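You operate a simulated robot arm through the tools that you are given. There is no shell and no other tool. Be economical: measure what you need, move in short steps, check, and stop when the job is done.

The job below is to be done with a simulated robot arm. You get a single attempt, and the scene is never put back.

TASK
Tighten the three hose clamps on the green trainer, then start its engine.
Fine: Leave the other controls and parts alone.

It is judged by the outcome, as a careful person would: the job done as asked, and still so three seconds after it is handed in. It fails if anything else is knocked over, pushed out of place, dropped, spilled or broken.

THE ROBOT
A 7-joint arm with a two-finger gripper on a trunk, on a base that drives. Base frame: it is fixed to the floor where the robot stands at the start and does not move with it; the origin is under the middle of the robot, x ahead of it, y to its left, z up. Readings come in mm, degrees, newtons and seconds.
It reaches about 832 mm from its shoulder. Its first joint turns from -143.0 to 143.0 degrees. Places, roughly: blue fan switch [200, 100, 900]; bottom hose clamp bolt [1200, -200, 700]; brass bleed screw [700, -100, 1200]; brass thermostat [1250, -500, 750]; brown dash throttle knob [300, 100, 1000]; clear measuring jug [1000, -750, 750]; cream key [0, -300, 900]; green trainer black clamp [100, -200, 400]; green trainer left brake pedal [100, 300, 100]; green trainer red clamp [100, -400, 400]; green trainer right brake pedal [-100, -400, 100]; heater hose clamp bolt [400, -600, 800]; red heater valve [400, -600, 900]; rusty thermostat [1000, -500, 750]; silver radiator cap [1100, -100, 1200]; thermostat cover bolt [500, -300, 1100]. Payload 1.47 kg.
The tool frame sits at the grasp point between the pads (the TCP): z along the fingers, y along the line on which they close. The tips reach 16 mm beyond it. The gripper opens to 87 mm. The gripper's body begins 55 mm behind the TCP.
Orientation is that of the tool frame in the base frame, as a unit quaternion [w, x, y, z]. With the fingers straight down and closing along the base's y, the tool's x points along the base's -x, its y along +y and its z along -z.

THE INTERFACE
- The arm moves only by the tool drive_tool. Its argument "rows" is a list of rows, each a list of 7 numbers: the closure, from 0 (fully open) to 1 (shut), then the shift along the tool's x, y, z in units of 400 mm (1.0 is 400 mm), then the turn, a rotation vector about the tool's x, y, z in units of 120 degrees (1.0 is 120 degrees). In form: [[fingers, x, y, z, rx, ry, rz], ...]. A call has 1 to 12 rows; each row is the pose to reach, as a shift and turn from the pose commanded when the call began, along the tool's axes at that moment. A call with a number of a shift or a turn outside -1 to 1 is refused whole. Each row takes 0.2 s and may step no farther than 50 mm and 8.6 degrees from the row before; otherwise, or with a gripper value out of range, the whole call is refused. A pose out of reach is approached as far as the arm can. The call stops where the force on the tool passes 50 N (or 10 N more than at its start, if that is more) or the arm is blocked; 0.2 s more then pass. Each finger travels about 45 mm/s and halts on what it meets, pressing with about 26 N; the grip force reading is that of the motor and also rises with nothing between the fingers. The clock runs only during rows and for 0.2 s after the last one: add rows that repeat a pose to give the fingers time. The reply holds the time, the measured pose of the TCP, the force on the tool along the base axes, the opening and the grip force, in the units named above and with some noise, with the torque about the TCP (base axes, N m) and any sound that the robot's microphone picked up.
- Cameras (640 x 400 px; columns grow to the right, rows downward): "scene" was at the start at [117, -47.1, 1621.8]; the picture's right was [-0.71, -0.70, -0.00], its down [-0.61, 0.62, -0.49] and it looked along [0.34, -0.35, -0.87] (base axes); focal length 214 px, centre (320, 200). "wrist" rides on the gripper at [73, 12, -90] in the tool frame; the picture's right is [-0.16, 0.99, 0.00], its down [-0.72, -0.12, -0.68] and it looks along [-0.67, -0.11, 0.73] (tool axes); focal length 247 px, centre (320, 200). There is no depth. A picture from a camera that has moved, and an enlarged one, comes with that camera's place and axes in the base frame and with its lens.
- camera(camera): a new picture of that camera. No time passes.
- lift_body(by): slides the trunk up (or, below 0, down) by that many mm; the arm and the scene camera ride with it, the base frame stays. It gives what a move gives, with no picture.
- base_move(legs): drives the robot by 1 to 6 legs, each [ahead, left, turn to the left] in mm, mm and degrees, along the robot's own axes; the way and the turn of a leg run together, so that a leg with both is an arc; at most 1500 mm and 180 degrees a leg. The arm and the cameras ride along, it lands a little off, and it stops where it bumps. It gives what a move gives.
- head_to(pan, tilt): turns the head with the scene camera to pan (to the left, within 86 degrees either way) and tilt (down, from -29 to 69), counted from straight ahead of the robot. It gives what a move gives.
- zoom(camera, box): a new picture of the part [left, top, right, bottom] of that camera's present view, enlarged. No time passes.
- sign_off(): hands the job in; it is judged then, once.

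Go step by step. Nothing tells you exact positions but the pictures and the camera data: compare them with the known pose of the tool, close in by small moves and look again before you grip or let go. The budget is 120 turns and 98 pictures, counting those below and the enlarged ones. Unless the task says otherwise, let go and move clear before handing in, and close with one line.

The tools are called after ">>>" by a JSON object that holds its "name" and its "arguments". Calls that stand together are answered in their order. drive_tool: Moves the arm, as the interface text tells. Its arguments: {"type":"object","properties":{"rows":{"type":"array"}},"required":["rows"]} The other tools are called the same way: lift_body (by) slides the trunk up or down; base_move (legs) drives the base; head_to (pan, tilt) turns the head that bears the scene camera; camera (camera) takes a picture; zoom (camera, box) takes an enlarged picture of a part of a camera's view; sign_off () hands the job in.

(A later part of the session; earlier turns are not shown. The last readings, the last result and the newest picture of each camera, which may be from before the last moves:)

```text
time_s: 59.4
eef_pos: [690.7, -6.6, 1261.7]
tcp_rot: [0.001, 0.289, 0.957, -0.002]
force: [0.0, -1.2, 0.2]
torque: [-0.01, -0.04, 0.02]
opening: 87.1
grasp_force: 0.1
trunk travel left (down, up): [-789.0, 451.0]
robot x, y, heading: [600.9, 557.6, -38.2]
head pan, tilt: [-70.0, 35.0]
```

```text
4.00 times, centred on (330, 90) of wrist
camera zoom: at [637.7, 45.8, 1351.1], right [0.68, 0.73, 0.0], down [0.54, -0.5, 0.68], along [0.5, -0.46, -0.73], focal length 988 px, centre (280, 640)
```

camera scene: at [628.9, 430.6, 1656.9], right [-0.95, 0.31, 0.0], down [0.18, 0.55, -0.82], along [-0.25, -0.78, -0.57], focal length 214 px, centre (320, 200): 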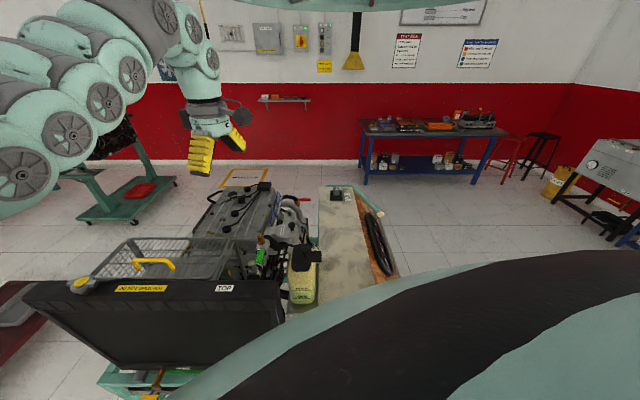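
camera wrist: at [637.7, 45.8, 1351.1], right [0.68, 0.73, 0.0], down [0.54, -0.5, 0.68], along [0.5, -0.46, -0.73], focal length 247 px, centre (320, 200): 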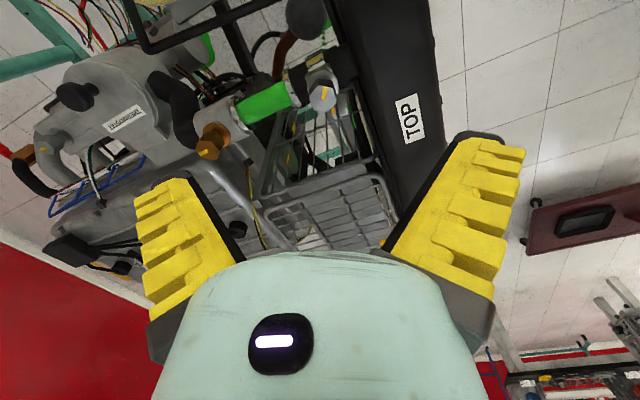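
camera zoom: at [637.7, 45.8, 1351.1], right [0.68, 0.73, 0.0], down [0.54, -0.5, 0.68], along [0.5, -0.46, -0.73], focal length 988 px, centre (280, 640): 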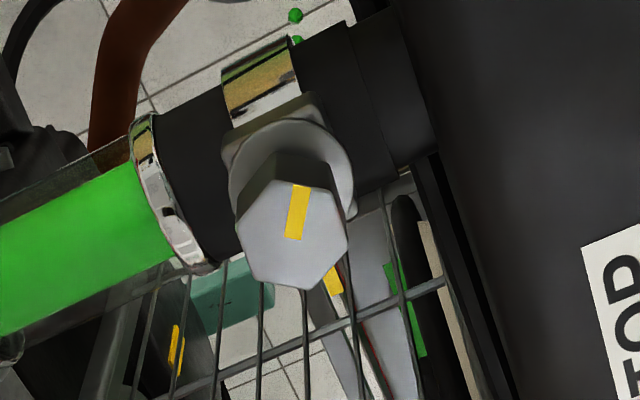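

The bolt axis is vertical, with flats at azimuths 127/67/7° and the head mark at 127°. The fixed mark is at about -18°, so I need roughly 145° clockwise. I'll shift the base slightly for arm comfort, then roll the gripper.

>>> {"name": "base_move", "arguments": {"legs": [[-20, 45, 0]]}}

>>> {"name": "drive_tool", "arguments": {"rows": [[0, 0, 0, 0, 0, 0, -0.07], [0, 0, 0, 0, 0, 0, -0.14], [0, 0, 0, 0, 0, 0, -0.21], [0, 0, 0, 0, 0, 0, -0.28], [0, 0, 0, 0, 0, 0, -0.35], [0, 0, 0, 0, 0, 0, -0.42], [0, 0, 0, 0, 0, 0, -0.49], [0, 0, 0, 0, 0, 0, -0.55], [0, 0, 0, 0, 0, 0, -0.589], [0, 0, 0, 0, 0, 0, -0.589]]}}

```text
time_s: 60.3
eef_pos: [703.5, 41.3, 1261.8]
tcp_rot: [0.002, 0.29, 0.957, -0.001]
force: [0.3, -0.2, -0.8]
torque: [0.01, 0.01, 0.0]
opening: 87.0
grasp_force: 0.0
trunk travel left (down, up): [-789.0, 451.0]
robot x, y, heading: [612.5, 605.7, -38.3]
head pan, tilt: [-70.0, 35.0]
```

```text
time_s: 62.5
eef_pos: [703.3, 42.4, 1261.6]
tcp_rot: [0.001, -0.318, 0.948, -0.001]
force: [-0.2, 1.0, -0.4]
torque: [0.0, -0.01, -0.02]
opening: 87.2
grasp_force: 0.1
trunk travel left (down, up): [-789.0, 451.0]
robot x, y, heading: [616.1, 605.9, -38.4]
head pan, tilt: [-70.0, 35.0]
```

>>> {"name": "drive_tool", "arguments": {"rows": [[0, 0.042, -0.042, 0.05, 0, 0, 0], [0, 0.084, -0.085, 0.1, 0, 0, 0], [0, 0.084, -0.085, 0.15, 0, 0, 0], [0, 0.084, -0.085, 0.15, 0, 0, 0]]}}

>>> {"name": "zoom", "arguments": {"camera": "wrist", "box": [160, 40, 480, 260]}}

```text
time_s: 63.5
eef_pos: [697.6, -5.6, 1202.3]
tcp_rot: [0.001, -0.317, 0.948, -0.001]
force: [0.1, -0.3, 0.0]
torque: [0.03, 0.01, -0.05]
opening: 87.0
grasp_force: 0.1
trunk travel left (down, up): [-789.0, 451.0]
robot x, y, heading: [614.9, 605.4, -38.1]
head pan, tilt: [-70.0, 35.0]
```

```text
1.82 times, centred on (320, 150) of wrist
camera zoom: at [632.2, -38.2, 1291.7], right [-0.47, 0.88, 0.0], down [0.65, 0.34, 0.68], along [0.6, 0.32, -0.73], focal length 449 px, centre (320, 291)
```

zoom: 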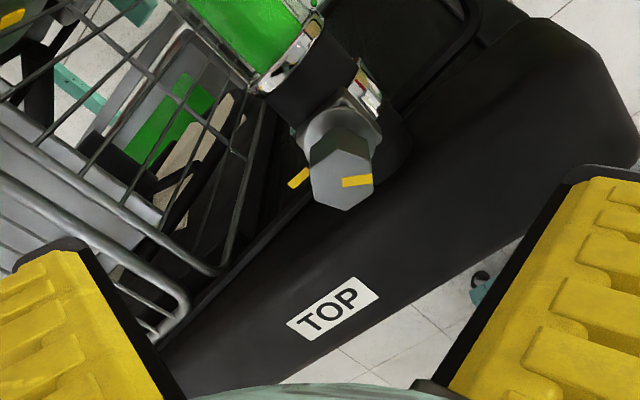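

The bolt head is refined to (690.5, 1), top at z≈1165, which is above the tank. I'll centre, descend to z≈1168 and close.

>>> {"name": "drive_tool", "arguments": {"rows": [[0, 0.004, 0.024, 0.03, 0, 0, 0], [0, 0.004, 0.024, 0.085, 0, 0, 0], [0.3, 0.004, 0.024, 0.085, 0, 0, 0], [0.6, 0.004, 0.024, 0.085, 0, 0, 0], [1, 0.004, 0.024, 0.085, 0, 0, 0], [1, 0.004, 0.024, 0.085, 0, 0, 0], [1, 0.004, 0.024, 0.085, 0, 0, 0], [1, 0.004, 0.024, 0.085, 0, 0, 0]]}}

>>> {"name": "zoom", "arguments": {"camera": "wrist", "box": [160, 40, 480, 260]}}

```text
time_s: 65.3
eef_pos: [690.8, -0.4, 1169.8]
tcp_rot: [0.0, -0.317, 0.948, -0.003]
force: [-3.1, -6.9, -0.1]
torque: [-0.21, 0.27, -0.02]
opening: 11.2
grasp_force: 30.2
trunk travel left (down, up): [-789.0, 451.0]
robot x, y, heading: [611.2, 601.6, -38.0]
head pan, tilt: [-70.0, 35.0]
```

```text
1.82 times, centred on (320, 150) of wrist
camera zoom: at [625.5, -33.8, 1258.1], right [-0.47, 0.88, -0.01], down [0.65, 0.35, 0.68], along [0.6, 0.31, -0.74], focal length 449 px, centre (320, 291)
```

zoom: 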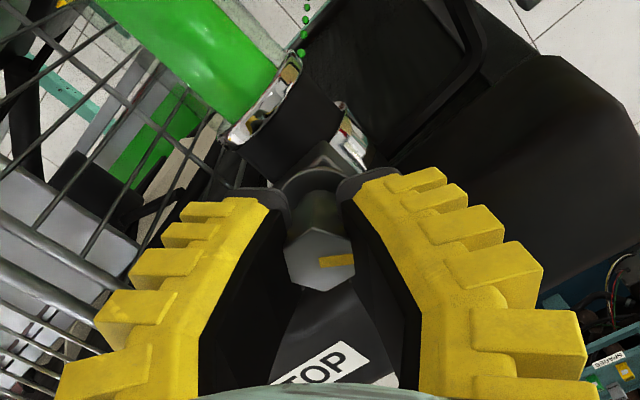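

The gripper has closed on the bolt. I'll test with a 25° clockwise turn and check the mark.

>>> {"name": "drive_tool", "arguments": {"rows": [[1, 0, 0, 0, 0, 0, 0.05], [1, 0, 0, 0, 0, 0, 0.1], [1, 0, 0, 0, 0, 0, 0.15], [1, 0, 0, 0, 0, 0, 0.2]]}}

>>> {"name": "zoom", "arguments": {"camera": "wrist", "box": [160, 40, 480, 260]}}

```text
time_s: 66.3
eef_pos: [690.8, -0.6, 1169.2]
tcp_rot: [-0.001, -0.112, 0.994, -0.003]
force: [-4.3, -22.2, -12.6]
torque: [-0.12, 0.39, -0.01]
opening: 10.6
grasp_force: 30.4
trunk travel left (down, up): [-789.0, 451.0]
robot x, y, heading: [611.6, 602.0, -38.3]
head pan, tilt: [-70.0, 35.0]
```

```text
1.82 times, centred on (320, 150) of wrist
camera zoom: at [617.0, -4.2, 1258.2], right [-0.07, 1.0, -0.01], down [0.73, 0.05, 0.68], along [0.68, 0.04, -0.73], focal length 449 px, centre (320, 291)
```

zoom: 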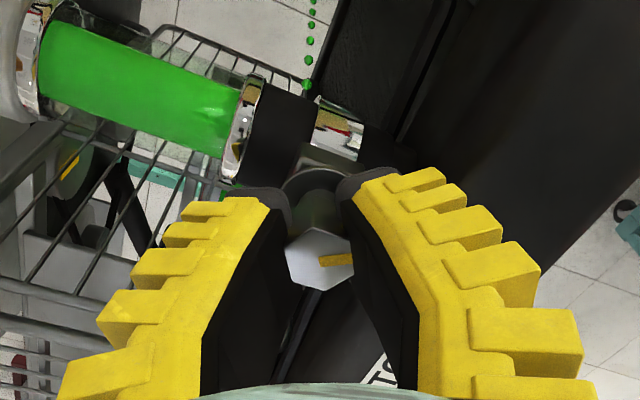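

The mark turns with the gripper. Continuing clockwise.

>>> {"name": "drive_tool", "arguments": {"rows": [[1, 0, -0.003, 0, 0, 0, 0.06], [1, 0, -0.005, 0, 0, 0, 0.12], [1, 0, -0.005, 0, 0, 0, 0.18], [1, 0, -0.005, 0, 0, 0, 0.24], [1, 0, -0.005, 0, 0, 0, 0.3], [1, 0, -0.005, 0, 0, 0, 0.36], [1, 0, -0.005, 0, 0, 0, 0.42], [1, 0, -0.005, 0, 0, 0, 0.48], [1, 0, -0.005, 0, 0, 0, 0.54], [1, 0, -0.005, 0, 0, 0, 0.6]]}}

>>> {"name": "zoom", "arguments": {"camera": "wrist", "box": [160, 40, 480, 260]}}

```text
time_s: 68.5
eef_pos: [690.2, -0.5, 1169.4]
tcp_rot: [0.0, 0.494, 0.87, 0.0]
force: [-5.3, 4.4, 12.8]
torque: [-0.15, -0.02, -0.02]
opening: 9.8
grasp_force: 30.0
trunk travel left (down, up): [-789.0, 451.0]
robot x, y, heading: [612.2, 605.9, -38.1]
head pan, tilt: [-70.0, 35.0]
```

```text
1.82 times, centred on (320, 150) of wrist
camera zoom: at [663.3, 68.7, 1257.7], right [0.93, 0.37, 0.0], down [0.27, -0.68, 0.68], along [0.25, -0.63, -0.73], focal length 449 px, centre (320, 291)
```

zoom: 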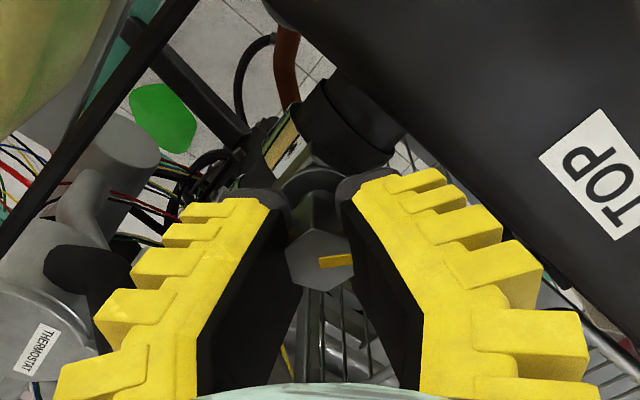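

>>> {"name": "drive_tool", "arguments": {"rows": [[1, 0, 0, 0, 0, 0, 0.06], [1, 0, 0, 0, 0, 0, 0.12], [1, 0, 0, 0, 0, 0, 0.18], [1, 0, 0, 0, 0, 0, 0.24], [1, 0, 0, 0, 0, 0, 0.3], [1, 0, 0, 0, 0, 0, 0.36]]}}

>>> {"name": "zoom", "arguments": {"camera": "wrist", "box": [160, 40, 480, 260]}}

```text
time_s: 69.9
eef_pos: [689.4, -2.2, 1169.1]
tcp_rot: [0.002, 0.779, 0.627, -0.001]
force: [-6.3, 7.7, 16.3]
torque: [0.37, -0.02, -0.04]
opening: 10.0
grasp_force: 29.9
trunk travel left (down, up): [-789.0, 451.0]
robot x, y, heading: [611.7, 605.2, -38.1]
head pan, tilt: [-70.0, 35.0]
```

```text
1.82 times, centred on (320, 150) of wrist
camera zoom: at [717.5, 68.7, 1257.6], right [0.93, -0.37, 0.0], down [-0.27, -0.68, 0.68], along [-0.25, -0.63, -0.73], focal length 449 px, centre (320, 291)
```

zoom: 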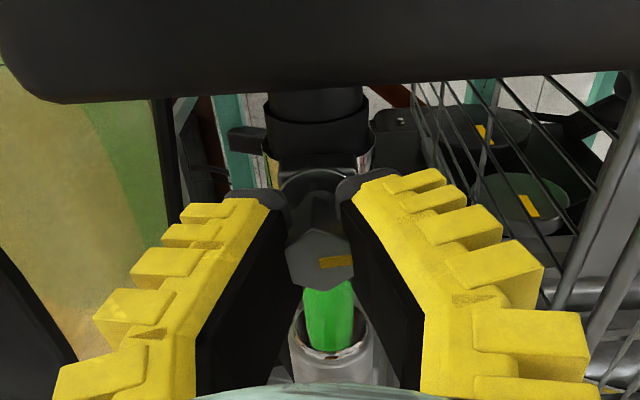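

The mark is now at about -20°. I'll open slightly, rise and inspect.

>>> {"name": "drive_tool", "arguments": {"rows": [[0.6, 0, 0, 0, 0, 0, 0], [0.6, 0, 0, 0, 0, 0, 0], [0.6, 0, 0, -0.08, 0, 0, 0], [0.6, 0, 0, -0.16, 0, 0, 0], [0.6, 0, 0, -0.2, 0, 0, 0]]}}

>>> {"name": "zoom", "arguments": {"camera": "wrist", "box": [220, 60, 420, 200]}}

```text
time_s: 71.1
eef_pos: [692.8, -1.6, 1248.4]
tcp_rot: [0.002, 0.778, 0.628, 0.0]
force: [0.8, -0.3, -0.1]
torque: [-0.02, 0.01, 0.01]
opening: 40.6
grasp_force: 4.7
trunk travel left (down, up): [-789.0, 451.0]
robot x, y, heading: [612.5, 607.0, -38.2]
head pan, tilt: [-70.0, 35.0]
```

```text
2.86 times, centred on (320, 130) of wrist
camera zoom: at [719.6, 68.6, 1337.2], right [0.93, -0.36, 0.0], down [-0.27, -0.68, 0.68], along [-0.25, -0.64, -0.73], focal length 706 px, centre (320, 400)
```

zoom: 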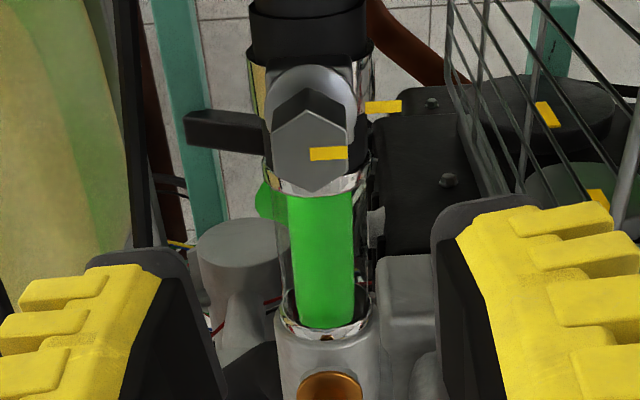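

The head mark is now level with the fixed mark, so the top clamp is done. Next I'll raise the trunk, restore the wrist roll, and drive around to the far end for the bottom hose clamp.

>>> {"name": "lift_body", "arguments": {"by": 200}}

>>> {"name": "drive_tool", "arguments": {"rows": [[0.3, 0, 0, 0, 0, 0, -0.07], [0, 0, 0, 0, 0, 0, -0.14], [0, 0, 0, 0, 0, 0, -0.21], [0, 0, 0, 0, 0, 0, -0.28], [0, 0, 0, 0, 0, 0, -0.35], [0, 0, 0, 0, 0, 0, -0.42], [0, 0, 0, 0, 0, 0, -0.49], [0, 0, 0, 0, 0, 0, -0.535]]}}

>>> {"name": "base_move", "arguments": {"legs": [[571, 224, 0], [536, 127, 0], [0, 0, -35]]}}

>>> {"name": "camera", "arguments": {"camera": "scene"}}

```text
time_s: 73.3
eef_pos: [692.3, -0.4, 1448.0]
tcp_rot: [0.001, 0.778, 0.628, 0.0]
force: [-0.7, 0.2, -0.8]
torque: [-0.01, 0.0, -0.02]
opening: 40.9
grasp_force: 4.2
trunk travel left (down, up): [-989.0, 251.0]
robot x, y, heading: [611.9, 606.2, -38.6]
head pan, tilt: [-70.0, 35.0]
```

```text
time_s: 75.1
eef_pos: [692.4, -2.1, 1448.7]
tcp_rot: [0.001, 0.325, 0.946, 0.0]
force: [-0.1, -0.7, 1.2]
torque: [0.03, 0.02, -0.03]
opening: 87.3
grasp_force: 0.1
trunk travel left (down, up): [-989.0, 251.0]
robot x, y, heading: [617.0, 604.0, -38.2]
head pan, tilt: [-70.0, 35.0]
```

```text
time_s: 83.0
eef_pos: [1420.6, -349.6, 1448.5]
tcp_rot: [0.001, 0.597, 0.802, -0.002]
force: [-0.4, 0.8, -0.1]
torque: [0.04, -0.01, 0.03]
opening: 87.1
grasp_force: 0.0
trunk travel left (down, up): [-989.0, 251.0]
robot x, y, heading: [1707.3, 190.0, -73.6]
head pan, tilt: [-70.0, 35.0]
```

```text
55 pictures are left
camera scene: at [1656.2, 71.6, 1666.9], right [-0.6, 0.8, 0.0], down [0.46, 0.34, -0.82], along [-0.66, -0.49, -0.57], focal length 214 px, centre (320, 200)
```

scene: 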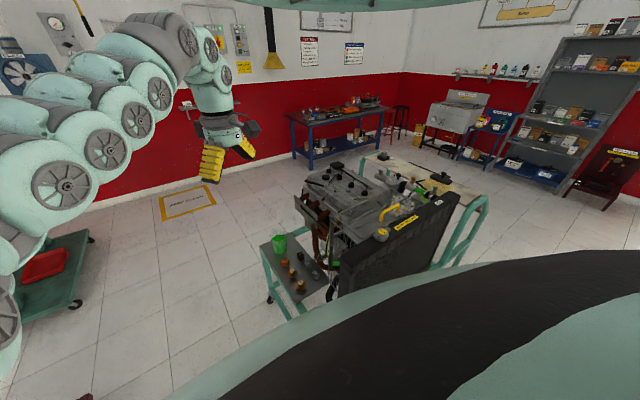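

>>> {"name": "zoom", "arguments": {"camera": "scene", "box": [240, 150, 480, 300]}}

>>> {"name": "camera", "arguments": {"camera": "wrist"}}

```text
2.67 times, centred on (360, 225) of scene
camera zoom: at [1656.2, 71.6, 1666.9], right [-0.6, 0.8, 0.0], down [0.46, 0.34, -0.82], along [-0.66, -0.49, -0.57], focal length 572 px, centre (213, 133)
```

zoom: 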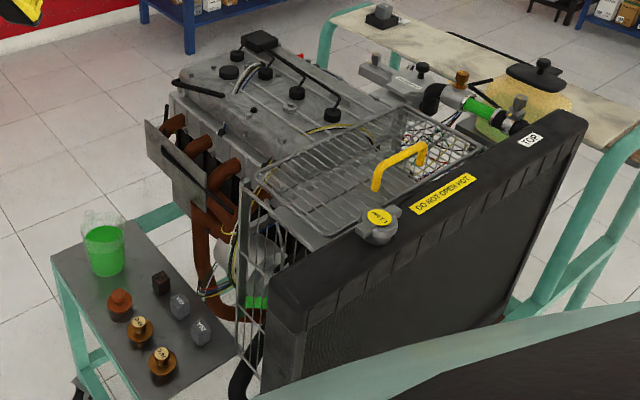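

```text
53 pictures are left
camera wrist: at [1411.6, -275.8, 1536.9], right [0.99, 0.13, 0.0], down [0.1, -0.72, 0.68], along [0.09, -0.68, -0.73], focal length 247 px, centre (320, 200)
```

wrist: 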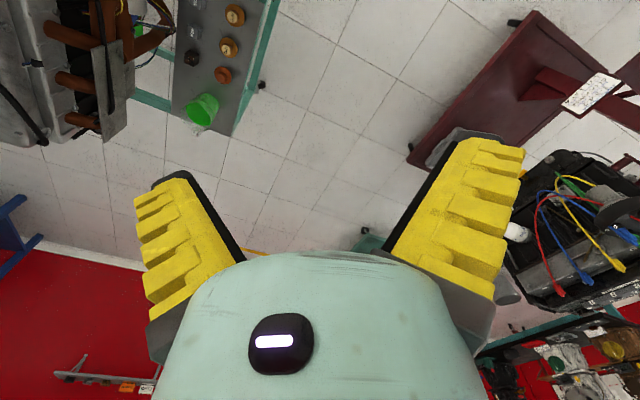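

The bottom hose runs between the radiator's far end and the parts tray. I'll lower the trunk and roll the wrist camera to look that way.

>>> {"name": "lift_body", "arguments": {"by": -300}}

>>> {"name": "drive_tool", "arguments": {"rows": [[0, 0, 0, 0, 0, 0, 0.07], [0, 0, 0, 0, 0, 0, 0.14], [0, 0, 0, 0, 0, 0, 0.21], [0, 0, 0, 0, 0, 0, 0.28], [0, 0, 0, 0, 0, 0, 0.35], [0, 0, 0, 0, 0, 0, 0.42], [0, 0, 0, 0, 0, 0, 0.49], [0, 0, 0, 0, 0, 0, 0.56], [0, 0, 0, 0, 0, 0, 0.63], [0, 0, 0, 0, 0, 0, 0.7]]}}

>>> {"name": "camera", "arguments": {"camera": "wrist"}}

```text
time_s: 86.0
eef_pos: [1420.3, -349.6, 1148.7]
tcp_rot: [0.001, 0.596, 0.803, -0.002]
force: [-0.2, 0.2, 0.3]
torque: [0.02, 0.03, 0.02]
opening: 86.9
grasp_force: 0.0
trunk travel left (down, up): [-689.0, 551.0]
robot x, y, heading: [1706.5, 191.3, -73.5]
head pan, tilt: [-70.0, 35.0]
```

```text
time_s: 88.2
eef_pos: [1421.6, -349.4, 1147.2]
tcp_rot: [0.001, 0.981, 0.195, -0.001]
force: [0.8, -0.2, -0.1]
torque: [0.0, 0.0, 0.05]
opening: 87.1
grasp_force: 0.0
trunk travel left (down, up): [-689.0, 551.0]
robot x, y, heading: [1703.9, 190.2, -73.7]
head pan, tilt: [-70.0, 35.0]
```

```text
52 pictures are left
camera wrist: at [1493.4, -331.9, 1236.6], right [0.23, -0.97, 0.0], down [-0.71, -0.17, 0.68], along [-0.66, -0.16, -0.73], focal length 247 px, centre (320, 200)
```

wrist: 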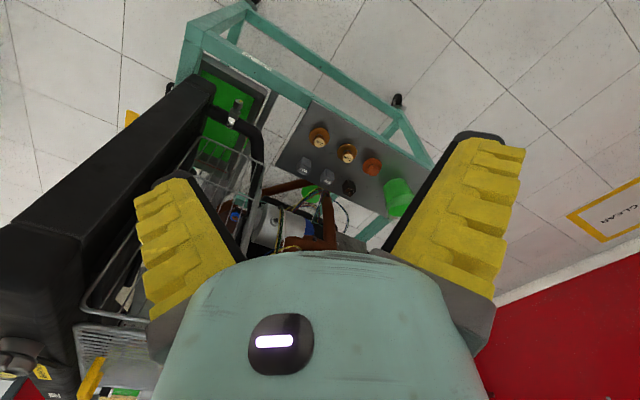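

>>> {"name": "zoom", "arguments": {"camera": "wrist", "box": [170, 60, 330, 160]}}

```text
4.00 times, centred on (250, 110) of wrist
camera zoom: at [1493.4, -331.9, 1236.6], right [0.23, -0.97, 0.0], down [-0.71, -0.17, 0.68], along [-0.66, -0.16, -0.73], focal length 988 px, centre (600, 560)
```

zoom: 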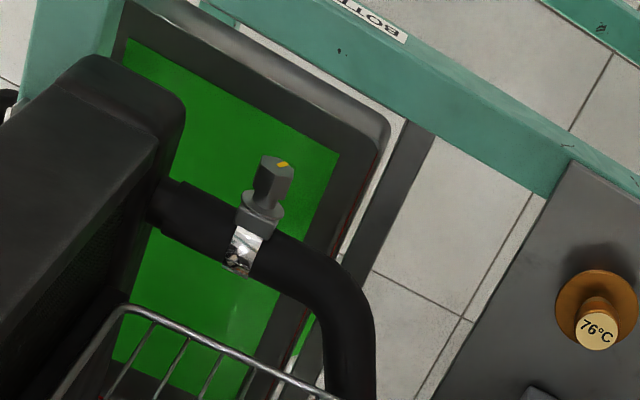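

The bottom clamp bolt is horizontal, pointing outward along (0.965, -0.26), with its head near (1244, -210, 700). I'll roll and pitch the gripper horizontal, then reposition the base.

>>> {"name": "drive_tool", "arguments": {"rows": [[0, 0, 0, 0, 0, 0, -0.07], [0, 0, 0, 0, 0, 0, -0.14], [0, 0, 0, 0, 0, 0, -0.21], [0, 0, 0, 0, 0, 0, -0.28], [0, 0, 0, 0, 0, 0, -0.35], [0, 0, 0, 0, 0, 0, -0.42], [0, 0, 0, 0, 0, 0, -0.49], [0, 0, 0, 0, 0, 0, -0.56], [0, 0, 0, 0, 0, 0, -0.63], [0, 0, 0, 0, 0, 0, -0.7], [0, 0, 0, 0, 0, 0, -0.77], [0, 0, 0, 0, 0, 0, -0.84]]}}

>>> {"name": "drive_tool", "arguments": {"rows": [[0, 0, 0, 0, 0, 0, -0.07], [0, 0, 0, 0, 0, 0, -0.14], [0, 0, 0, 0, 0, 0, -0.21], [0, 0, 0, 0, 0, 0, -0.28], [0, 0, 0, 0, 0, 0, -0.35], [0, 0, 0, 0, 0, 0, -0.42], [0, 0, 0, 0, 0, 0, -0.49], [0, 0, 0, 0, 0, 0, -0.56], [0, 0, 0, 0, 0, 0, -0.62], [0, 0, 0, 0, 0, 0, -0.68]]}}

>>> {"name": "drive_tool", "arguments": {"rows": [[0, 0, 0, 0, 0, 0.07, 0], [0, 0, 0, 0, 0, 0.14, 0], [0, 0, 0, 0, 0, 0.21, 0], [0, 0, 0, 0, 0, 0.28, 0], [0, 0, 0, 0, 0, 0.35, 0], [0, 0, 0, 0, 0, 0.42, 0], [0, 0, 0, 0, 0, 0.49, 0], [0, 0, 0, 0, 0, 0.56, 0], [0, 0, 0, 0, 0, 0.63, 0], [0, 0, 0, 0, 0, 0.69, 0], [0, 0, 0, 0, 0, 0.75, 0]]}}

>>> {"name": "base_move", "arguments": {"legs": [[0, 0, -39.3], [73, 309, 0]]}}

>>> {"name": "camera", "arguments": {"camera": "scene"}}

```text
time_s: 90.8
eef_pos: [1420.1, -350.1, 1148.9]
tcp_rot: [0.0, 0.471, 0.882, -0.001]
force: [-0.1, 0.2, 0.6]
torque: [-0.03, -0.07, 0.0]
opening: 87.0
grasp_force: 0.0
trunk travel left (down, up): [-689.0, 551.0]
robot x, y, heading: [1706.4, 188.5, -73.6]
head pan, tilt: [-70.0, 35.0]
```

```text
time_s: 93.0
eef_pos: [1425.3, -371.4, 1144.8]
tcp_rot: [0.003, -0.209, 0.978, -0.004]
force: [0.2, -0.1, -0.2]
torque: [0.0, 0.01, 0.0]
opening: 87.3
grasp_force: 0.1
out of reach, approached as far as the arm can: row 10
trunk travel left (down, up): [-689.0, 551.0]
robot x, y, heading: [1707.7, 186.5, -73.5]
head pan, tilt: [-70.0, 35.0]
```

```text
time_s: 95.4
eef_pos: [1424.1, -371.4, 1144.7]
tcp_rot: [0.691, 0.152, -0.689, 0.156]
force: [-0.8, -0.6, -0.2]
torque: [-0.02, 0.0, -0.01]
opening: 87.1
grasp_force: 0.1
out of reach, approached as far as the arm can: row 1, 3
trunk travel left (down, up): [-689.0, 551.0]
robot x, y, heading: [1709.7, 192.5, -73.3]
head pan, tilt: [-70.0, 35.0]
```

```text
time_s: 97.2
eef_pos: [1206.8, -207.1, 1148.5]
tcp_rot: [0.708, 0.007, -0.706, 0.019]
force: [3.0, -15.7, -0.1]
torque: [-0.16, -0.02, -0.23]
opening: 75.7
grasp_force: 0.0
trunk travel left (down, up): [-689.0, 551.0]
robot x, y, heading: [1706.9, 189.7, -100.5]
head pan, tilt: [-70.0, 35.0]
stopped in leg 1: the force on the tool passed its limit at 59 N (the readings are from after the stop); the commanded pose is now the measured one
```

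```text
50 pictures are left
camera scene: at [1608.0, 105.5, 1367.0], right [-0.16, 0.99, 0.0], down [0.57, 0.09, -0.82], along [-0.81, -0.14, -0.57], focal length 214 px, centre (320, 200)
```

scene: 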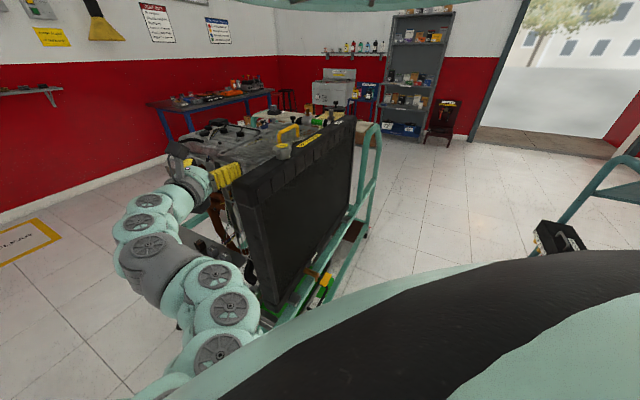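

I turned before translating, and a finger brushed the radiator tank. I'll turn back straight away and then move away first.

>>> {"name": "base_move", "arguments": {"legs": [[0, 0, 27]]}}

>>> {"name": "camera", "arguments": {"camera": "scene"}}

```text
time_s: 98.9
eef_pos: [1433.7, -383.2, 1146.1]
tcp_rot: [0.686, 0.168, -0.686, 0.175]
force: [0.3, 0.0, -0.5]
torque: [0.01, -0.04, -0.01]
opening: 87.3
grasp_force: 0.1
trunk travel left (down, up): [-689.0, 551.0]
robot x, y, heading: [1708.8, 190.6, -73.9]
head pan, tilt: [-70.0, 35.0]
```

```text
49 pictures are left
camera scene: at [1655.4, 71.1, 1366.9], right [-0.59, 0.81, 0.0], down [0.46, 0.34, -0.82], along [-0.66, -0.48, -0.57], focal length 214 px, centre (320, 200)
```

scene: 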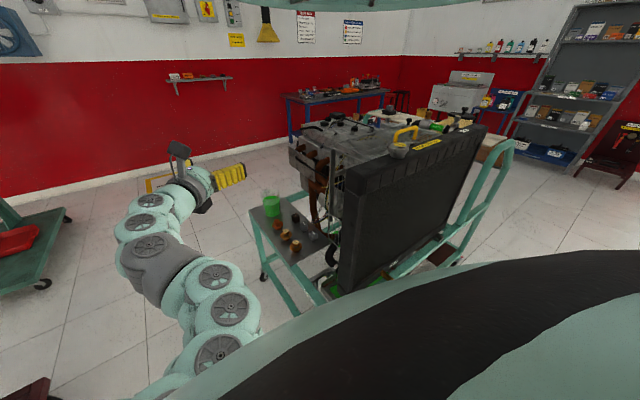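

Nothing appears to have moved. Now I'll translate away first, then turn.

>>> {"name": "base_move", "arguments": {"legs": [[287, 221, 0], [0, 0, -43]]}}

>>> {"name": "lift_body", "arguments": {"by": -380}}

>>> {"name": "camera", "arguments": {"camera": "wrist"}}

>>> {"name": "camera", "arguments": {"camera": "scene"}}

```text
time_s: 103.2
eef_pos: [1398.8, -255.4, 1146.0]
tcp_rot: [0.702, -0.099, -0.699, -0.091]
force: [-0.3, 0.6, 0.9]
torque: [0.02, 0.02, -0.02]
opening: 87.2
grasp_force: 0.0
trunk travel left (down, up): [-689.0, 551.0]
robot x, y, heading: [1992.2, -23.9, -117.5]
head pan, tilt: [-70.0, 35.0]
```

```text
time_s: 106.9
eef_pos: [1399.0, -255.1, 765.8]
tcp_rot: [0.703, -0.099, -0.699, -0.091]
force: [0.5, -0.1, -0.6]
torque: [-0.01, -0.01, 0.01]
opening: 87.0
grasp_force: 0.1
trunk travel left (down, up): [-309.0, 931.0]
robot x, y, heading: [1992.2, -27.9, -117.8]
head pan, tilt: [-70.0, 35.0]
```

```text
48 pictures are left
camera wrist: at [1489.5, -265.9, 838.2], right [0.26, 0.95, -0.17], down [0.62, -0.3, -0.72], along [-0.74, 0.08, -0.67], focal length 247 px, centre (320, 200)
```

wrist: 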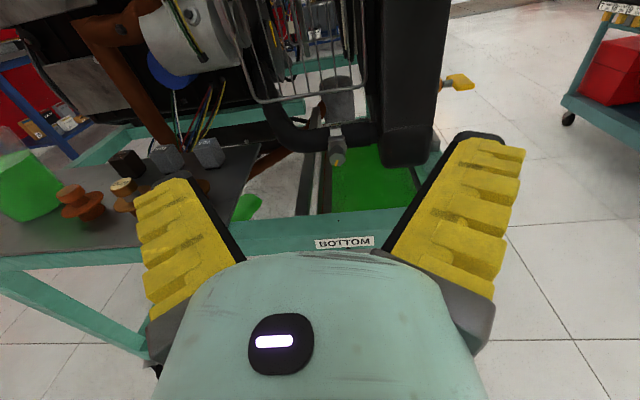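

```text
47 pictures are left
camera scene: at [1873.7, -76.4, 986.9], right [0.13, 0.99, 0.0], down [0.57, -0.07, -0.82], along [-0.81, 0.11, -0.57], focal length 214 px, centre (320, 200)
```

scene: 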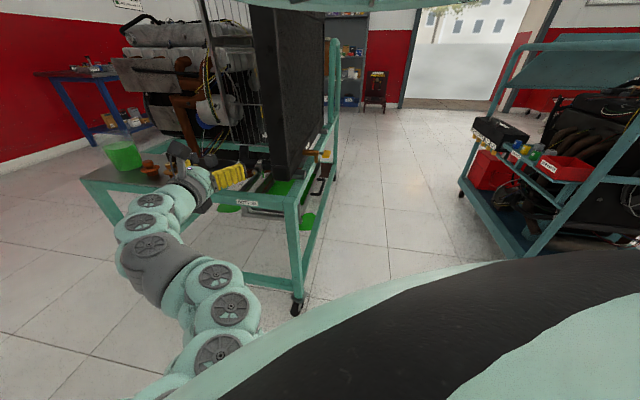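

The bolt is in view straight ahead. I'll zoom in on the marks.

>>> {"name": "zoom", "arguments": {"camera": "wrist", "box": [290, 110, 390, 180]}}

```text
5.71 times, centred on (340, 145) of wrist
camera zoom: at [1489.5, -265.9, 838.2], right [0.26, 0.95, -0.17], down [0.62, -0.3, -0.72], along [-0.74, 0.08, -0.67], focal length 1411 px, centre (206, 514)
```

zoom: 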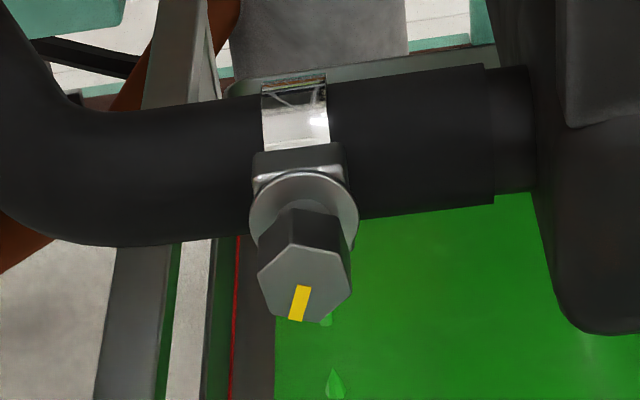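

The gripper axis matches the bolt axis. I'll come closer and lower, then look for the fixed mark.

>>> {"name": "drive_tool", "arguments": {"rows": [[0, -0.1, 0, 0.05, 0, 0, 0], [0, -0.2, 0.01, 0.1, 0, 0, 0], [0, -0.23, 0.01, 0.15, 0, 0, 0], [0, -0.23, 0.01, 0.17, 0, 0, 0]]}}

>>> {"name": "zoom", "arguments": {"camera": "wrist", "box": [240, 80, 440, 220]}}

```text
time_s: 107.9
eef_pos: [1333.4, -234.1, 674.2]
tcp_rot: [0.703, -0.099, -0.699, -0.091]
force: [0.0, 0.2, -0.8]
torque: [-0.02, -0.02, 0.01]
opening: 86.9
grasp_force: 0.0
trunk travel left (down, up): [-309.0, 931.0]
robot x, y, heading: [1992.4, -24.8, -117.3]
head pan, tilt: [-70.0, 35.0]
```

```text
2.86 times, centred on (340, 150) of wrist
camera zoom: at [1423.6, -245.1, 745.5], right [0.26, 0.95, -0.17], down [0.62, -0.3, -0.72], along [-0.74, 0.08, -0.67], focal length 706 px, centre (263, 343)
```

zoom: 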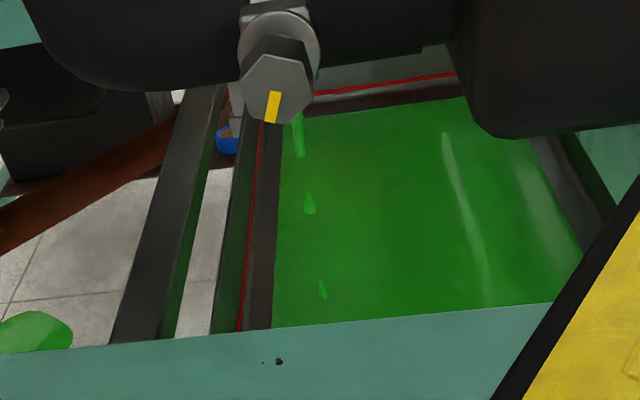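

Coolant drips under this clamp, which is a helpful indicator. The head is at (1229, -203.5, 661). I'll roll 70° counter-clockwise to line up with its flats and leave range to tighten, centring at the same time.

>>> {"name": "drive_tool", "arguments": {"rows": [[0, -0.01, 0.002, 0, 0, 0, -0.07], [0, -0.02, 0.004, 0, 0, 0, -0.14], [0, -0.0325, 0.005, 0, 0, 0, -0.21], [0, -0.0325, 0.005, 0, 0, 0, -0.28], [0, -0.0325, 0.005, 0, 0, 0, -0.35], [0, -0.0325, 0.005, 0, 0, 0, -0.42], [0, -0.0325, 0.005, 0, 0, 0, -0.49], [0, -0.0325, 0.005, 0, 0, 0, -0.55], [0, -0.0325, 0.005, 0, 0, 0, -0.59]]}}

>>> {"name": "camera", "arguments": {"camera": "wrist"}}

```text
time_s: 109.9
eef_pos: [1333.7, -232.7, 662.1]
tcp_rot: [-0.519, -0.325, 0.627, 0.482]
force: [-0.2, -0.4, -0.4]
torque: [0.0, 0.0, -0.02]
opening: 87.0
grasp_force: 0.1
trunk travel left (down, up): [-309.0, 931.0]
robot x, y, heading: [1993.7, -28.4, -117.4]
head pan, tilt: [-70.0, 35.0]
```

```text
44 pictures are left
camera wrist: at [1404.0, -317.5, 696.3], right [0.13, 0.46, 0.88], down [0.83, 0.44, -0.36], along [-0.55, 0.77, -0.33], focal length 247 px, centre (320, 200)
```

wrist: 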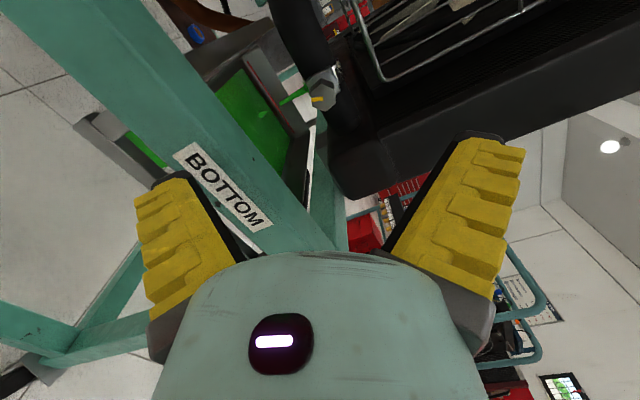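

>>> {"name": "zoom", "arguments": {"camera": "wrist", "box": [275, 60, 375, 130]}}

```text
5.71 times, centred on (325, 95) of wrist
camera zoom: at [1404.0, -317.5, 696.3], right [0.13, 0.46, 0.88], down [0.83, 0.44, -0.36], along [-0.55, 0.77, -0.33], focal length 1411 px, centre (291, 800)
```

zoom: 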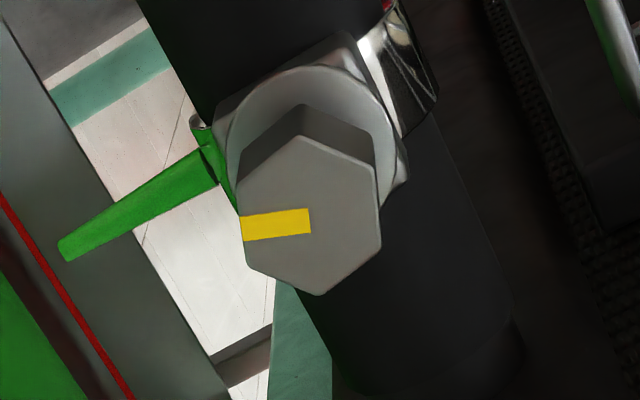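

The fixed mark is hidden under the leak on the lower side, and the head mark sits just past it, so this one may need most of a turn clockwise. I'll advance and grip.

>>> {"name": "drive_tool", "arguments": {"rows": [[0, 0, 0, 0.09, 0, 0, 0], [0, 0, 0, 0.18, 0, 0, 0], [0, 0, 0, 0.2625, 0, 0, 0], [0.3, 0, 0, 0.2625, 0, 0, 0], [0.6, 0, 0, 0.2625, 0, 0, 0], [1, 0, 0, 0.2625, 0, 0, 0], [1, 0, 0, 0.2625, 0, 0, 0], [1, 0, 0, 0.2625, 0, 0, 0], [1, 0, 0, 0.2625, 0, 0, 0]]}}

>>> {"name": "zoom", "arguments": {"camera": "wrist", "box": [220, 60, 420, 200]}}

```text
time_s: 110.8
eef_pos: [1262.5, -272.1, 603.4]
tcp_rot: [-0.518, -0.319, 0.683, 0.403]
force: [10.5, 1.9, -13.8]
torque: [0.36, 0.2, 0.57]
opening: 75.6
grasp_force: 7.8
out of reach, approached as far as the arm can: row 1
trunk travel left (down, up): [-309.0, 931.0]
robot x, y, heading: [1997.6, -27.9, -117.2]
head pan, tilt: [-70.0, 35.0]
stopped in row 4: the force on the tool passed its limit at 127 N (the readings are from after the stop); the commanded pose is now the measured one
```

```text
2.86 times, centred on (320, 130) of wrist
camera zoom: at [1330.3, -347.1, 657.9], right [0.03, 0.6, 0.8], down [0.85, 0.41, -0.34], along [-0.53, 0.69, -0.5], focal length 706 px, centre (320, 400)
```

zoom: 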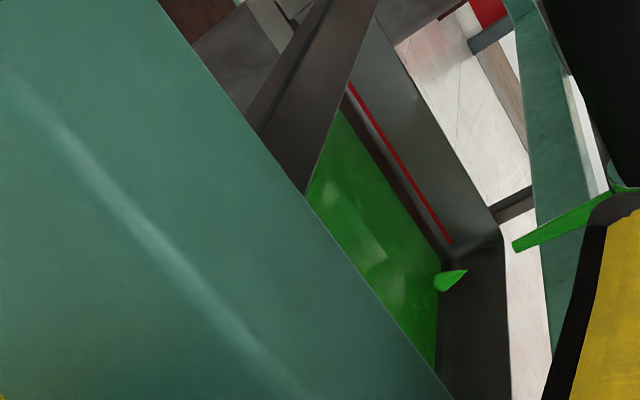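

The arm went off path near a joint limit and touched the frame. I'll back straight out along the approach axis.

>>> {"name": "drive_tool", "arguments": {"rows": [[0, 0, 0, -0.05, 0, 0, 0], [0, 0, 0, -0.12, 0, 0, 0], [0, 0, 0, -0.2, 0, 0, 0], [0, 0, 0, -0.28, 0, 0, 0]]}}

>>> {"name": "camera", "arguments": {"camera": "wrist"}}

>>> {"name": "camera", "arguments": {"camera": "scene"}}

```text
time_s: 111.8
eef_pos: [1331.8, -290.9, 622.4]
tcp_rot: [-0.525, -0.311, 0.681, 0.405]
force: [0.1, -0.1, -0.8]
torque: [-0.01, 0.01, -0.06]
opening: 86.9
grasp_force: 0.0
out of reach, approached as far as the arm can: row 4
trunk travel left (down, up): [-309.0, 931.0]
robot x, y, heading: [1992.5, -26.7, -117.5]
head pan, tilt: [-70.0, 35.0]
```

```text
41 pictures are left
camera wrist: at [1400.2, -365.9, 676.5], right [0.04, 0.61, 0.79], down [0.84, 0.41, -0.36], along [-0.54, 0.68, -0.49], focal length 247 px, centre (320, 200)
```

wrist: 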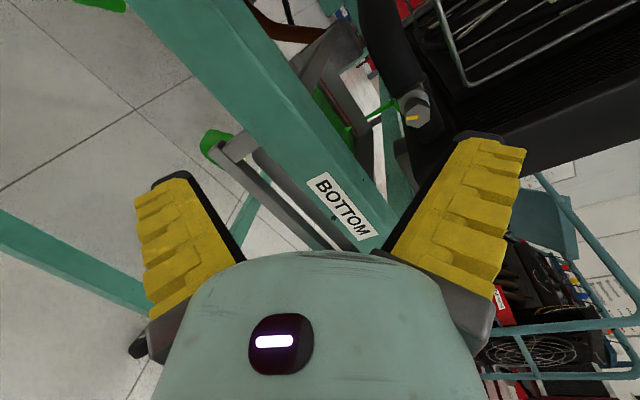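

```text
40 pictures are left
camera scene: at [1873.4, -78.1, 987.1], right [0.13, 0.99, 0.0], down [0.57, -0.08, -0.82], along [-0.81, 0.1, -0.57], focal length 214 px, centre (320, 200)
```

scene: 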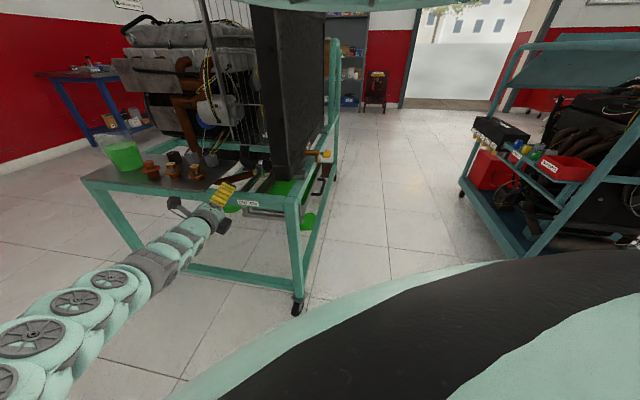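

Nothing was displaced. I'll restore the comfortable arm pose, then do the approach with the trunk and base instead of stretching the arm.

>>> {"name": "drive_tool", "arguments": {"rows": [[0, 0.014, 0.09, -0.023, -0.018, 0, -0.015], [0, 0.028, 0.18, -0.046, -0.035, 0.003, -0.03], [0, 0.043, 0.27, -0.069, -0.053, 0.005, -0.045], [0, 0.057, 0.364, -0.092, -0.07, 0.0066, -0.06], [0, 0.057, 0.364, -0.092, -0.07, 0.0066, -0.06]]}}

>>> {"name": "base_move", "arguments": {"legs": [[21, -95, 0]]}}

>>> {"name": "lift_body", "arguments": {"by": -98}}

>>> {"name": "camera", "arguments": {"camera": "wrist"}}

```text
time_s: 113.0
eef_pos: [1282.1, -280.0, 729.2]
tcp_rot: [-0.529, -0.314, 0.623, 0.483]
force: [-1.3, -0.4, 0.5]
torque: [-0.04, -0.05, -0.07]
opening: 87.1
grasp_force: 0.0
out of reach, approached as far as the arm can: row 1, 2, 3, 4, 5
trunk travel left (down, up): [-309.0, 931.0]
robot x, y, heading: [1995.1, -25.9, -117.4]
head pan, tilt: [-70.0, 35.0]
```

```text
time_s: 114.2
eef_pos: [1195.3, -249.3, 722.0]
tcp_rot: [-0.524, -0.318, 0.624, 0.484]
force: [0.5, -0.1, -0.3]
torque: [0.01, -0.01, 0.01]
opening: 87.0
grasp_force: 0.0
trunk travel left (down, up): [-309.0, 931.0]
robot x, y, heading: [1897.8, -0.9, -117.4]
head pan, tilt: [-70.0, 35.0]
```

```text
time_s: 115.1
eef_pos: [1193.5, -249.5, 659.5]
tcp_rot: [-0.534, -0.309, 0.612, 0.494]
force: [8.8, -0.7, 11.9]
torque: [-0.29, -0.66, 0.1]
opening: 81.7
grasp_force: 0.1
trunk travel left (down, up): [-233.0, 1007.0]
robot x, y, heading: [1899.1, -1.2, -117.3]
head pan, tilt: [-70.0, 35.0]
stopped: the force on the tool passed its limit at 92 N (the readings are from after the stop); the commanded pose is now the measured one
```

```text
39 pictures are left
camera wrist: at [1264.7, -335.2, 689.3], right [0.19, 0.46, 0.87], down [0.81, 0.43, -0.4], along [-0.56, 0.78, -0.29], focal length 247 px, centre (320, 200)
```

wrist: 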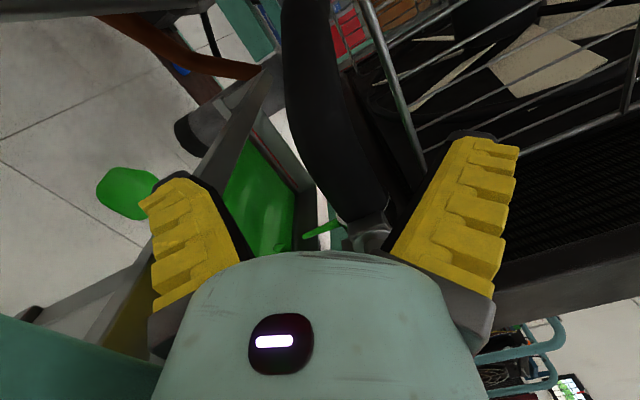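

I shouldn't have chained those; the gripper is now past the bolt. I'll reverse by raising the trunk, then moving the base back, and checking.

>>> {"name": "lift_body", "arguments": {"by": 70}}

>>> {"name": "base_move", "arguments": {"legs": [[-45, 205, 0]]}}

>>> {"name": "camera", "arguments": {"camera": "scene"}}

```text
time_s: 116.2
eef_pos: [1192.8, -249.0, 727.3]
tcp_rot: [-0.532, -0.311, 0.614, 0.493]
force: [0.2, 0.4, 0.0]
torque: [0.02, 0.01, 0.0]
opening: 87.1
grasp_force: 0.0
trunk travel left (down, up): [-303.0, 937.0]
robot x, y, heading: [1902.2, -1.6, -117.4]
head pan, tilt: [-70.0, 35.0]
```

```text
time_s: 117.8
eef_pos: [1394.8, -302.4, 727.6]
tcp_rot: [-0.532, -0.311, 0.614, 0.493]
force: [0.3, -0.4, 0.1]
torque: [-0.02, -0.03, -0.01]
opening: 87.0
grasp_force: 0.1
trunk travel left (down, up): [-303.0, 937.0]
robot x, y, heading: [2096.5, -55.8, -117.1]
head pan, tilt: [-70.0, 35.0]
```

```text
38 pictures are left
camera scene: at [1980.1, -105.6, 981.3], right [0.13, 0.99, 0.0], down [0.57, -0.07, -0.82], along [-0.81, 0.1, -0.57], focal length 214 px, centre (320, 200)
```

scene: 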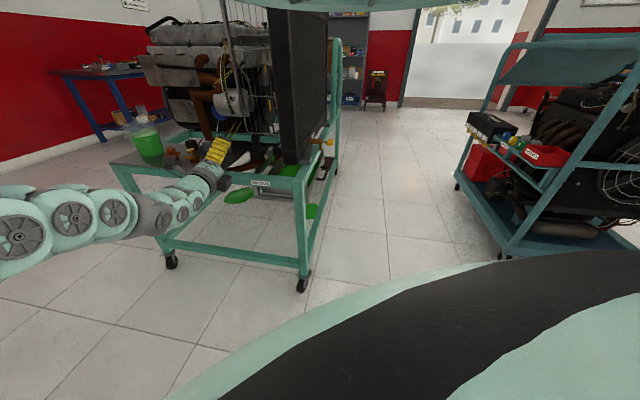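

Everything is still upright and the arm is now almost straight. I'll pull the tool back 100 mm toward the robot to re-bend the elbow and see whether it tracks properly.

>>> {"name": "drive_tool", "arguments": {"rows": [[0, 0, 0, -0.08, 0, 0, 0], [0, 0, 0, -0.16, 0, 0, 0], [0, 0, 0, -0.24, 0, 0, 0], [0, 0, 0, -0.3, 0, 0, 0]]}}

```text
time_s: 118.8
eef_pos: [1447.4, -348.5, 684.1]
tcp_rot: [-0.532, -0.311, 0.614, 0.493]
force: [-0.8, 0.1, 0.6]
torque: [0.03, 0.04, 0.02]
opening: 86.9
grasp_force: 0.1
out of reach, approached as far as the arm can: row 1, 2, 3, 4
trunk travel left (down, up): [-303.0, 937.0]
robot x, y, heading: [2096.4, -51.3, -117.5]
head pan, tilt: [-70.0, 35.0]
```

A wrist joint is against its limit at this roll. I'll roll back to camera-up, which tracked well, and check.

>>> {"name": "drive_tool", "arguments": {"rows": [[0, 0, 0, 0, 0, 0, 0.07], [0, 0, 0, 0, 0, 0, 0.14], [0, 0, 0, 0, 0, 0, 0.21], [0, 0, 0, 0, 0, 0, 0.28], [0, 0, 0, 0, 0, 0, 0.35], [0, 0, 0, 0, 0, 0, 0.42], [0, 0, 0, 0, 0, 0, 0.49], [0, 0, 0, 0, 0, 0, 0.54], [0, 0, 0, 0, 0, 0, 0.54]]}}

>>> {"name": "camera", "arguments": {"camera": "scene"}}

```text
time_s: 120.8
eef_pos: [1445.6, -351.1, 684.7]
tcp_rot: [0.714, -0.067, -0.685, -0.13]
force: [0.6, -1.8, 0.1]
torque: [0.01, -0.01, -0.01]
opening: 87.2
grasp_force: 0.0
trunk travel left (down, up): [-303.0, 937.0]
robot x, y, heading: [2098.5, -54.0, -117.5]
head pan, tilt: [-70.0, 35.0]
```

```text
37 pictures are left
camera scene: at [1980.2, -105.6, 981.3], right [0.13, 0.99, 0.0], down [0.57, -0.07, -0.82], along [-0.81, 0.1, -0.57], focal length 214 px, centre (320, 200)
```

scene: 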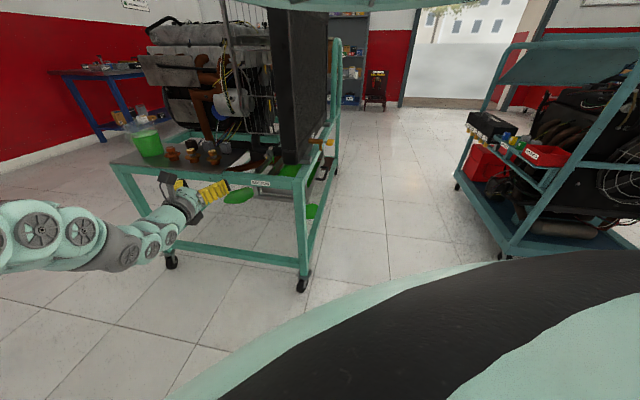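

The commanded pose evidently resets to the reached one. I'll place the base so the tool sits on the bolt's axis about 150 mm out, with a fine orientation correction.

>>> {"name": "base_move", "arguments": {"legs": [[-62, -114, 0]]}}

>>> {"name": "drive_tool", "arguments": {"rows": [[0, -0.02, 0, 0, 0.003, -0.011, -0.015], [0, -0.05, 0, 0, 0.0066, -0.0227, -0.03], [0, -0.05, 0, 0, 0.0066, -0.0227, -0.03]]}}

```text
time_s: 122.1
eef_pos: [1374.1, -246.1, 685.7]
tcp_rot: [0.714, -0.067, -0.685, -0.132]
force: [0.7, -0.8, -0.1]
torque: [0.0, 0.0, -0.01]
opening: 86.9
grasp_force: 0.0
trunk travel left (down, up): [-303.0, 937.0]
robot x, y, heading: [2029.8, 49.3, -117.4]
head pan, tilt: [-70.0, 35.0]
```

```text
time_s: 122.9
eef_pos: [1372.0, -243.1, 665.4]
tcp_rot: [-0.693, 0.044, 0.704, 0.148]
force: [0.6, -1.1, -0.1]
torque: [-0.01, 0.0, 0.01]
opening: 87.1
grasp_force: 0.0
trunk travel left (down, up): [-303.0, 937.0]
robot x, y, heading: [2025.5, 50.9, -117.4]
head pan, tilt: [-70.0, 35.0]
```

>>> {"name": "zoom", "arguments": {"camera": "wrist", "box": [250, 80, 410, 190]}}

```text
3.64 times, centred on (330, 135) of wrist
camera zoom: at [1460.3, -265.5, 738.0], right [0.27, 0.96, -0.01], down [0.65, -0.19, -0.74], along [-0.71, 0.19, -0.68], focal length 898 px, centre (284, 436)
```

zoom: 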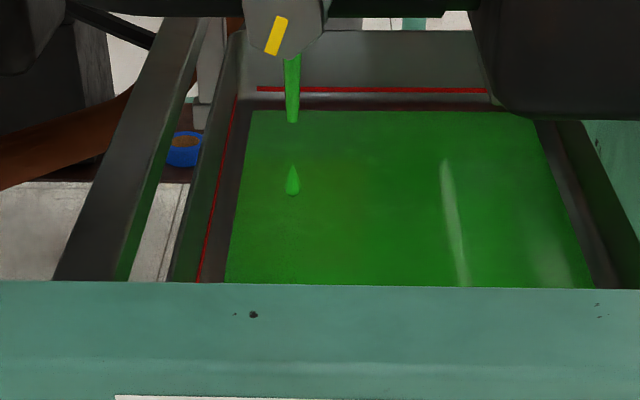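

Aligned. I'll advance 100 mm with the base, then check.

>>> {"name": "base_move", "arguments": {"legs": [[21, -96, 0]]}}

```text
time_s: 124.1
eef_pos: [1278.2, -218.6, 664.8]
tcp_rot: [-0.693, 0.043, 0.704, 0.147]
force: [-0.2, -0.1, 0.4]
torque: [-0.02, 0.0, -0.02]
opening: 87.2
grasp_force: 0.2
trunk travel left (down, up): [-303.0, 937.0]
robot x, y, heading: [1931.9, 73.4, -117.2]
head pan, tilt: [-70.0, 35.0]
```

>>> {"name": "drive_tool", "arguments": {"rows": [[0, -0.011, 0.005, 0.06, 0, 0, 0], [0, -0.011, 0.005, 0.118, 0, 0, 0], [0.3, -0.011, 0.005, 0.118, 0, 0, 0], [0.6, -0.011, 0.005, 0.118, 0, 0, 0], [1, -0.011, 0.005, 0.118, 0, 0, 0], [1, -0.011, 0.005, 0.118, 0, 0, 0], [1, -0.011, 0.005, 0.118, 0, 0, 0], [1, -0.011, 0.005, 0.118, 0, 0, 0]]}}

>>> {"name": "zoom", "arguments": {"camera": "wrist", "box": [220, 60, 420, 200]}}

```text
time_s: 124.8
eef_pos: [1247.9, -210.0, 655.1]
tcp_rot: [-0.691, 0.039, 0.707, 0.146]
force: [41.7, -1.5, 13.8]
torque: [0.07, -2.95, -0.31]
opening: 65.4
grasp_force: 3.1
trunk travel left (down, up): [-303.0, 937.0]
robot x, y, heading: [1934.7, 75.3, -117.1]
head pan, tilt: [-70.0, 35.0]
stopped in row 3: the force on the tool passed its limit at 52 N (the readings are from after the stop); the commanded pose is now the measured one
```

```text
2.86 times, centred on (320, 130) of wrist
camera zoom: at [1334.5, -231.1, 728.7], right [0.26, 0.97, -0.01], down [0.66, -0.18, -0.73], along [-0.71, 0.19, -0.68], focal length 706 px, centre (320, 400)
```

zoom: 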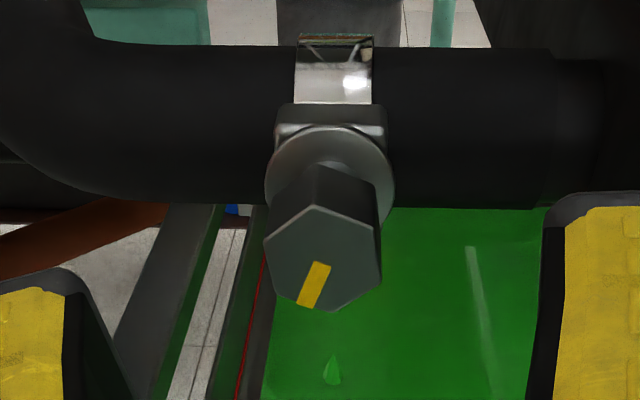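

The hand touched the frame beam below the bolt. I'll back off, tilt the fingers 14° downward so the hand clears the beam, and re-approach.

>>> {"name": "drive_tool", "arguments": {"rows": [[0, 0.01, 0, -0.06, 0, 0, 0], [0, 0.03, 0.005, -0.1125, 0, -0.03, 0], [0, 0.03, 0.005, -0.1125, 0, -0.08, 0], [0, 0.03, 0.005, -0.1125, 0, -0.117, 0], [0, 0.025, 0.005, -0.05, 0, -0.117, 0], [0, 0.0175, 0.005, 0.0, 0, -0.117, 0], [0, 0.0175, 0.005, 0.04, 0, -0.117, 0]]}}

>>> {"name": "zoom", "arguments": {"camera": "wrist", "box": [220, 60, 420, 200]}}

```text
time_s: 125.7
eef_pos: [1276.5, -188.6, 650.3]
tcp_rot: [-0.64, 0.023, 0.744, 0.193]
force: [-3.6, -1.9, 6.5]
torque: [-0.55, 0.18, -0.21]
opening: 87.5
grasp_force: 0.1
out of reach, approached as far as the arm can: row 2, 3, 4
trunk travel left (down, up): [-303.0, 937.0]
robot x, y, heading: [1931.5, 74.7, -117.3]
head pan, tilt: [-70.0, 35.0]
stopped in row 4: the force on the tool passed its limit at 84 N (the readings are from after the stop); the commanded pose is now the measured one
```

```text
2.86 times, centred on (320, 130) of wrist
camera zoom: at [1351.6, -220.2, 732.3], right [0.31, 0.95, 0.1], down [0.74, -0.17, -0.65], along [-0.6, 0.28, -0.75], focal length 706 px, centre (320, 400)
```

zoom: 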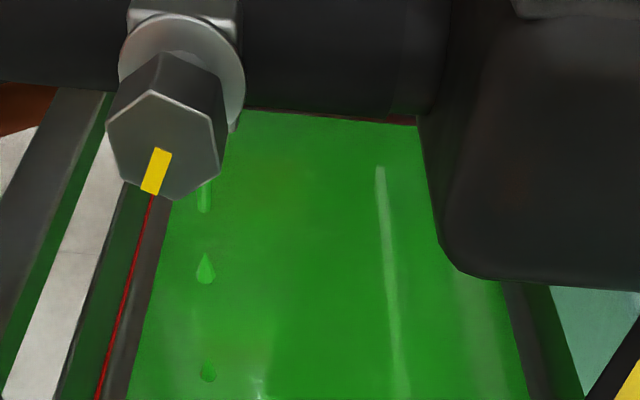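

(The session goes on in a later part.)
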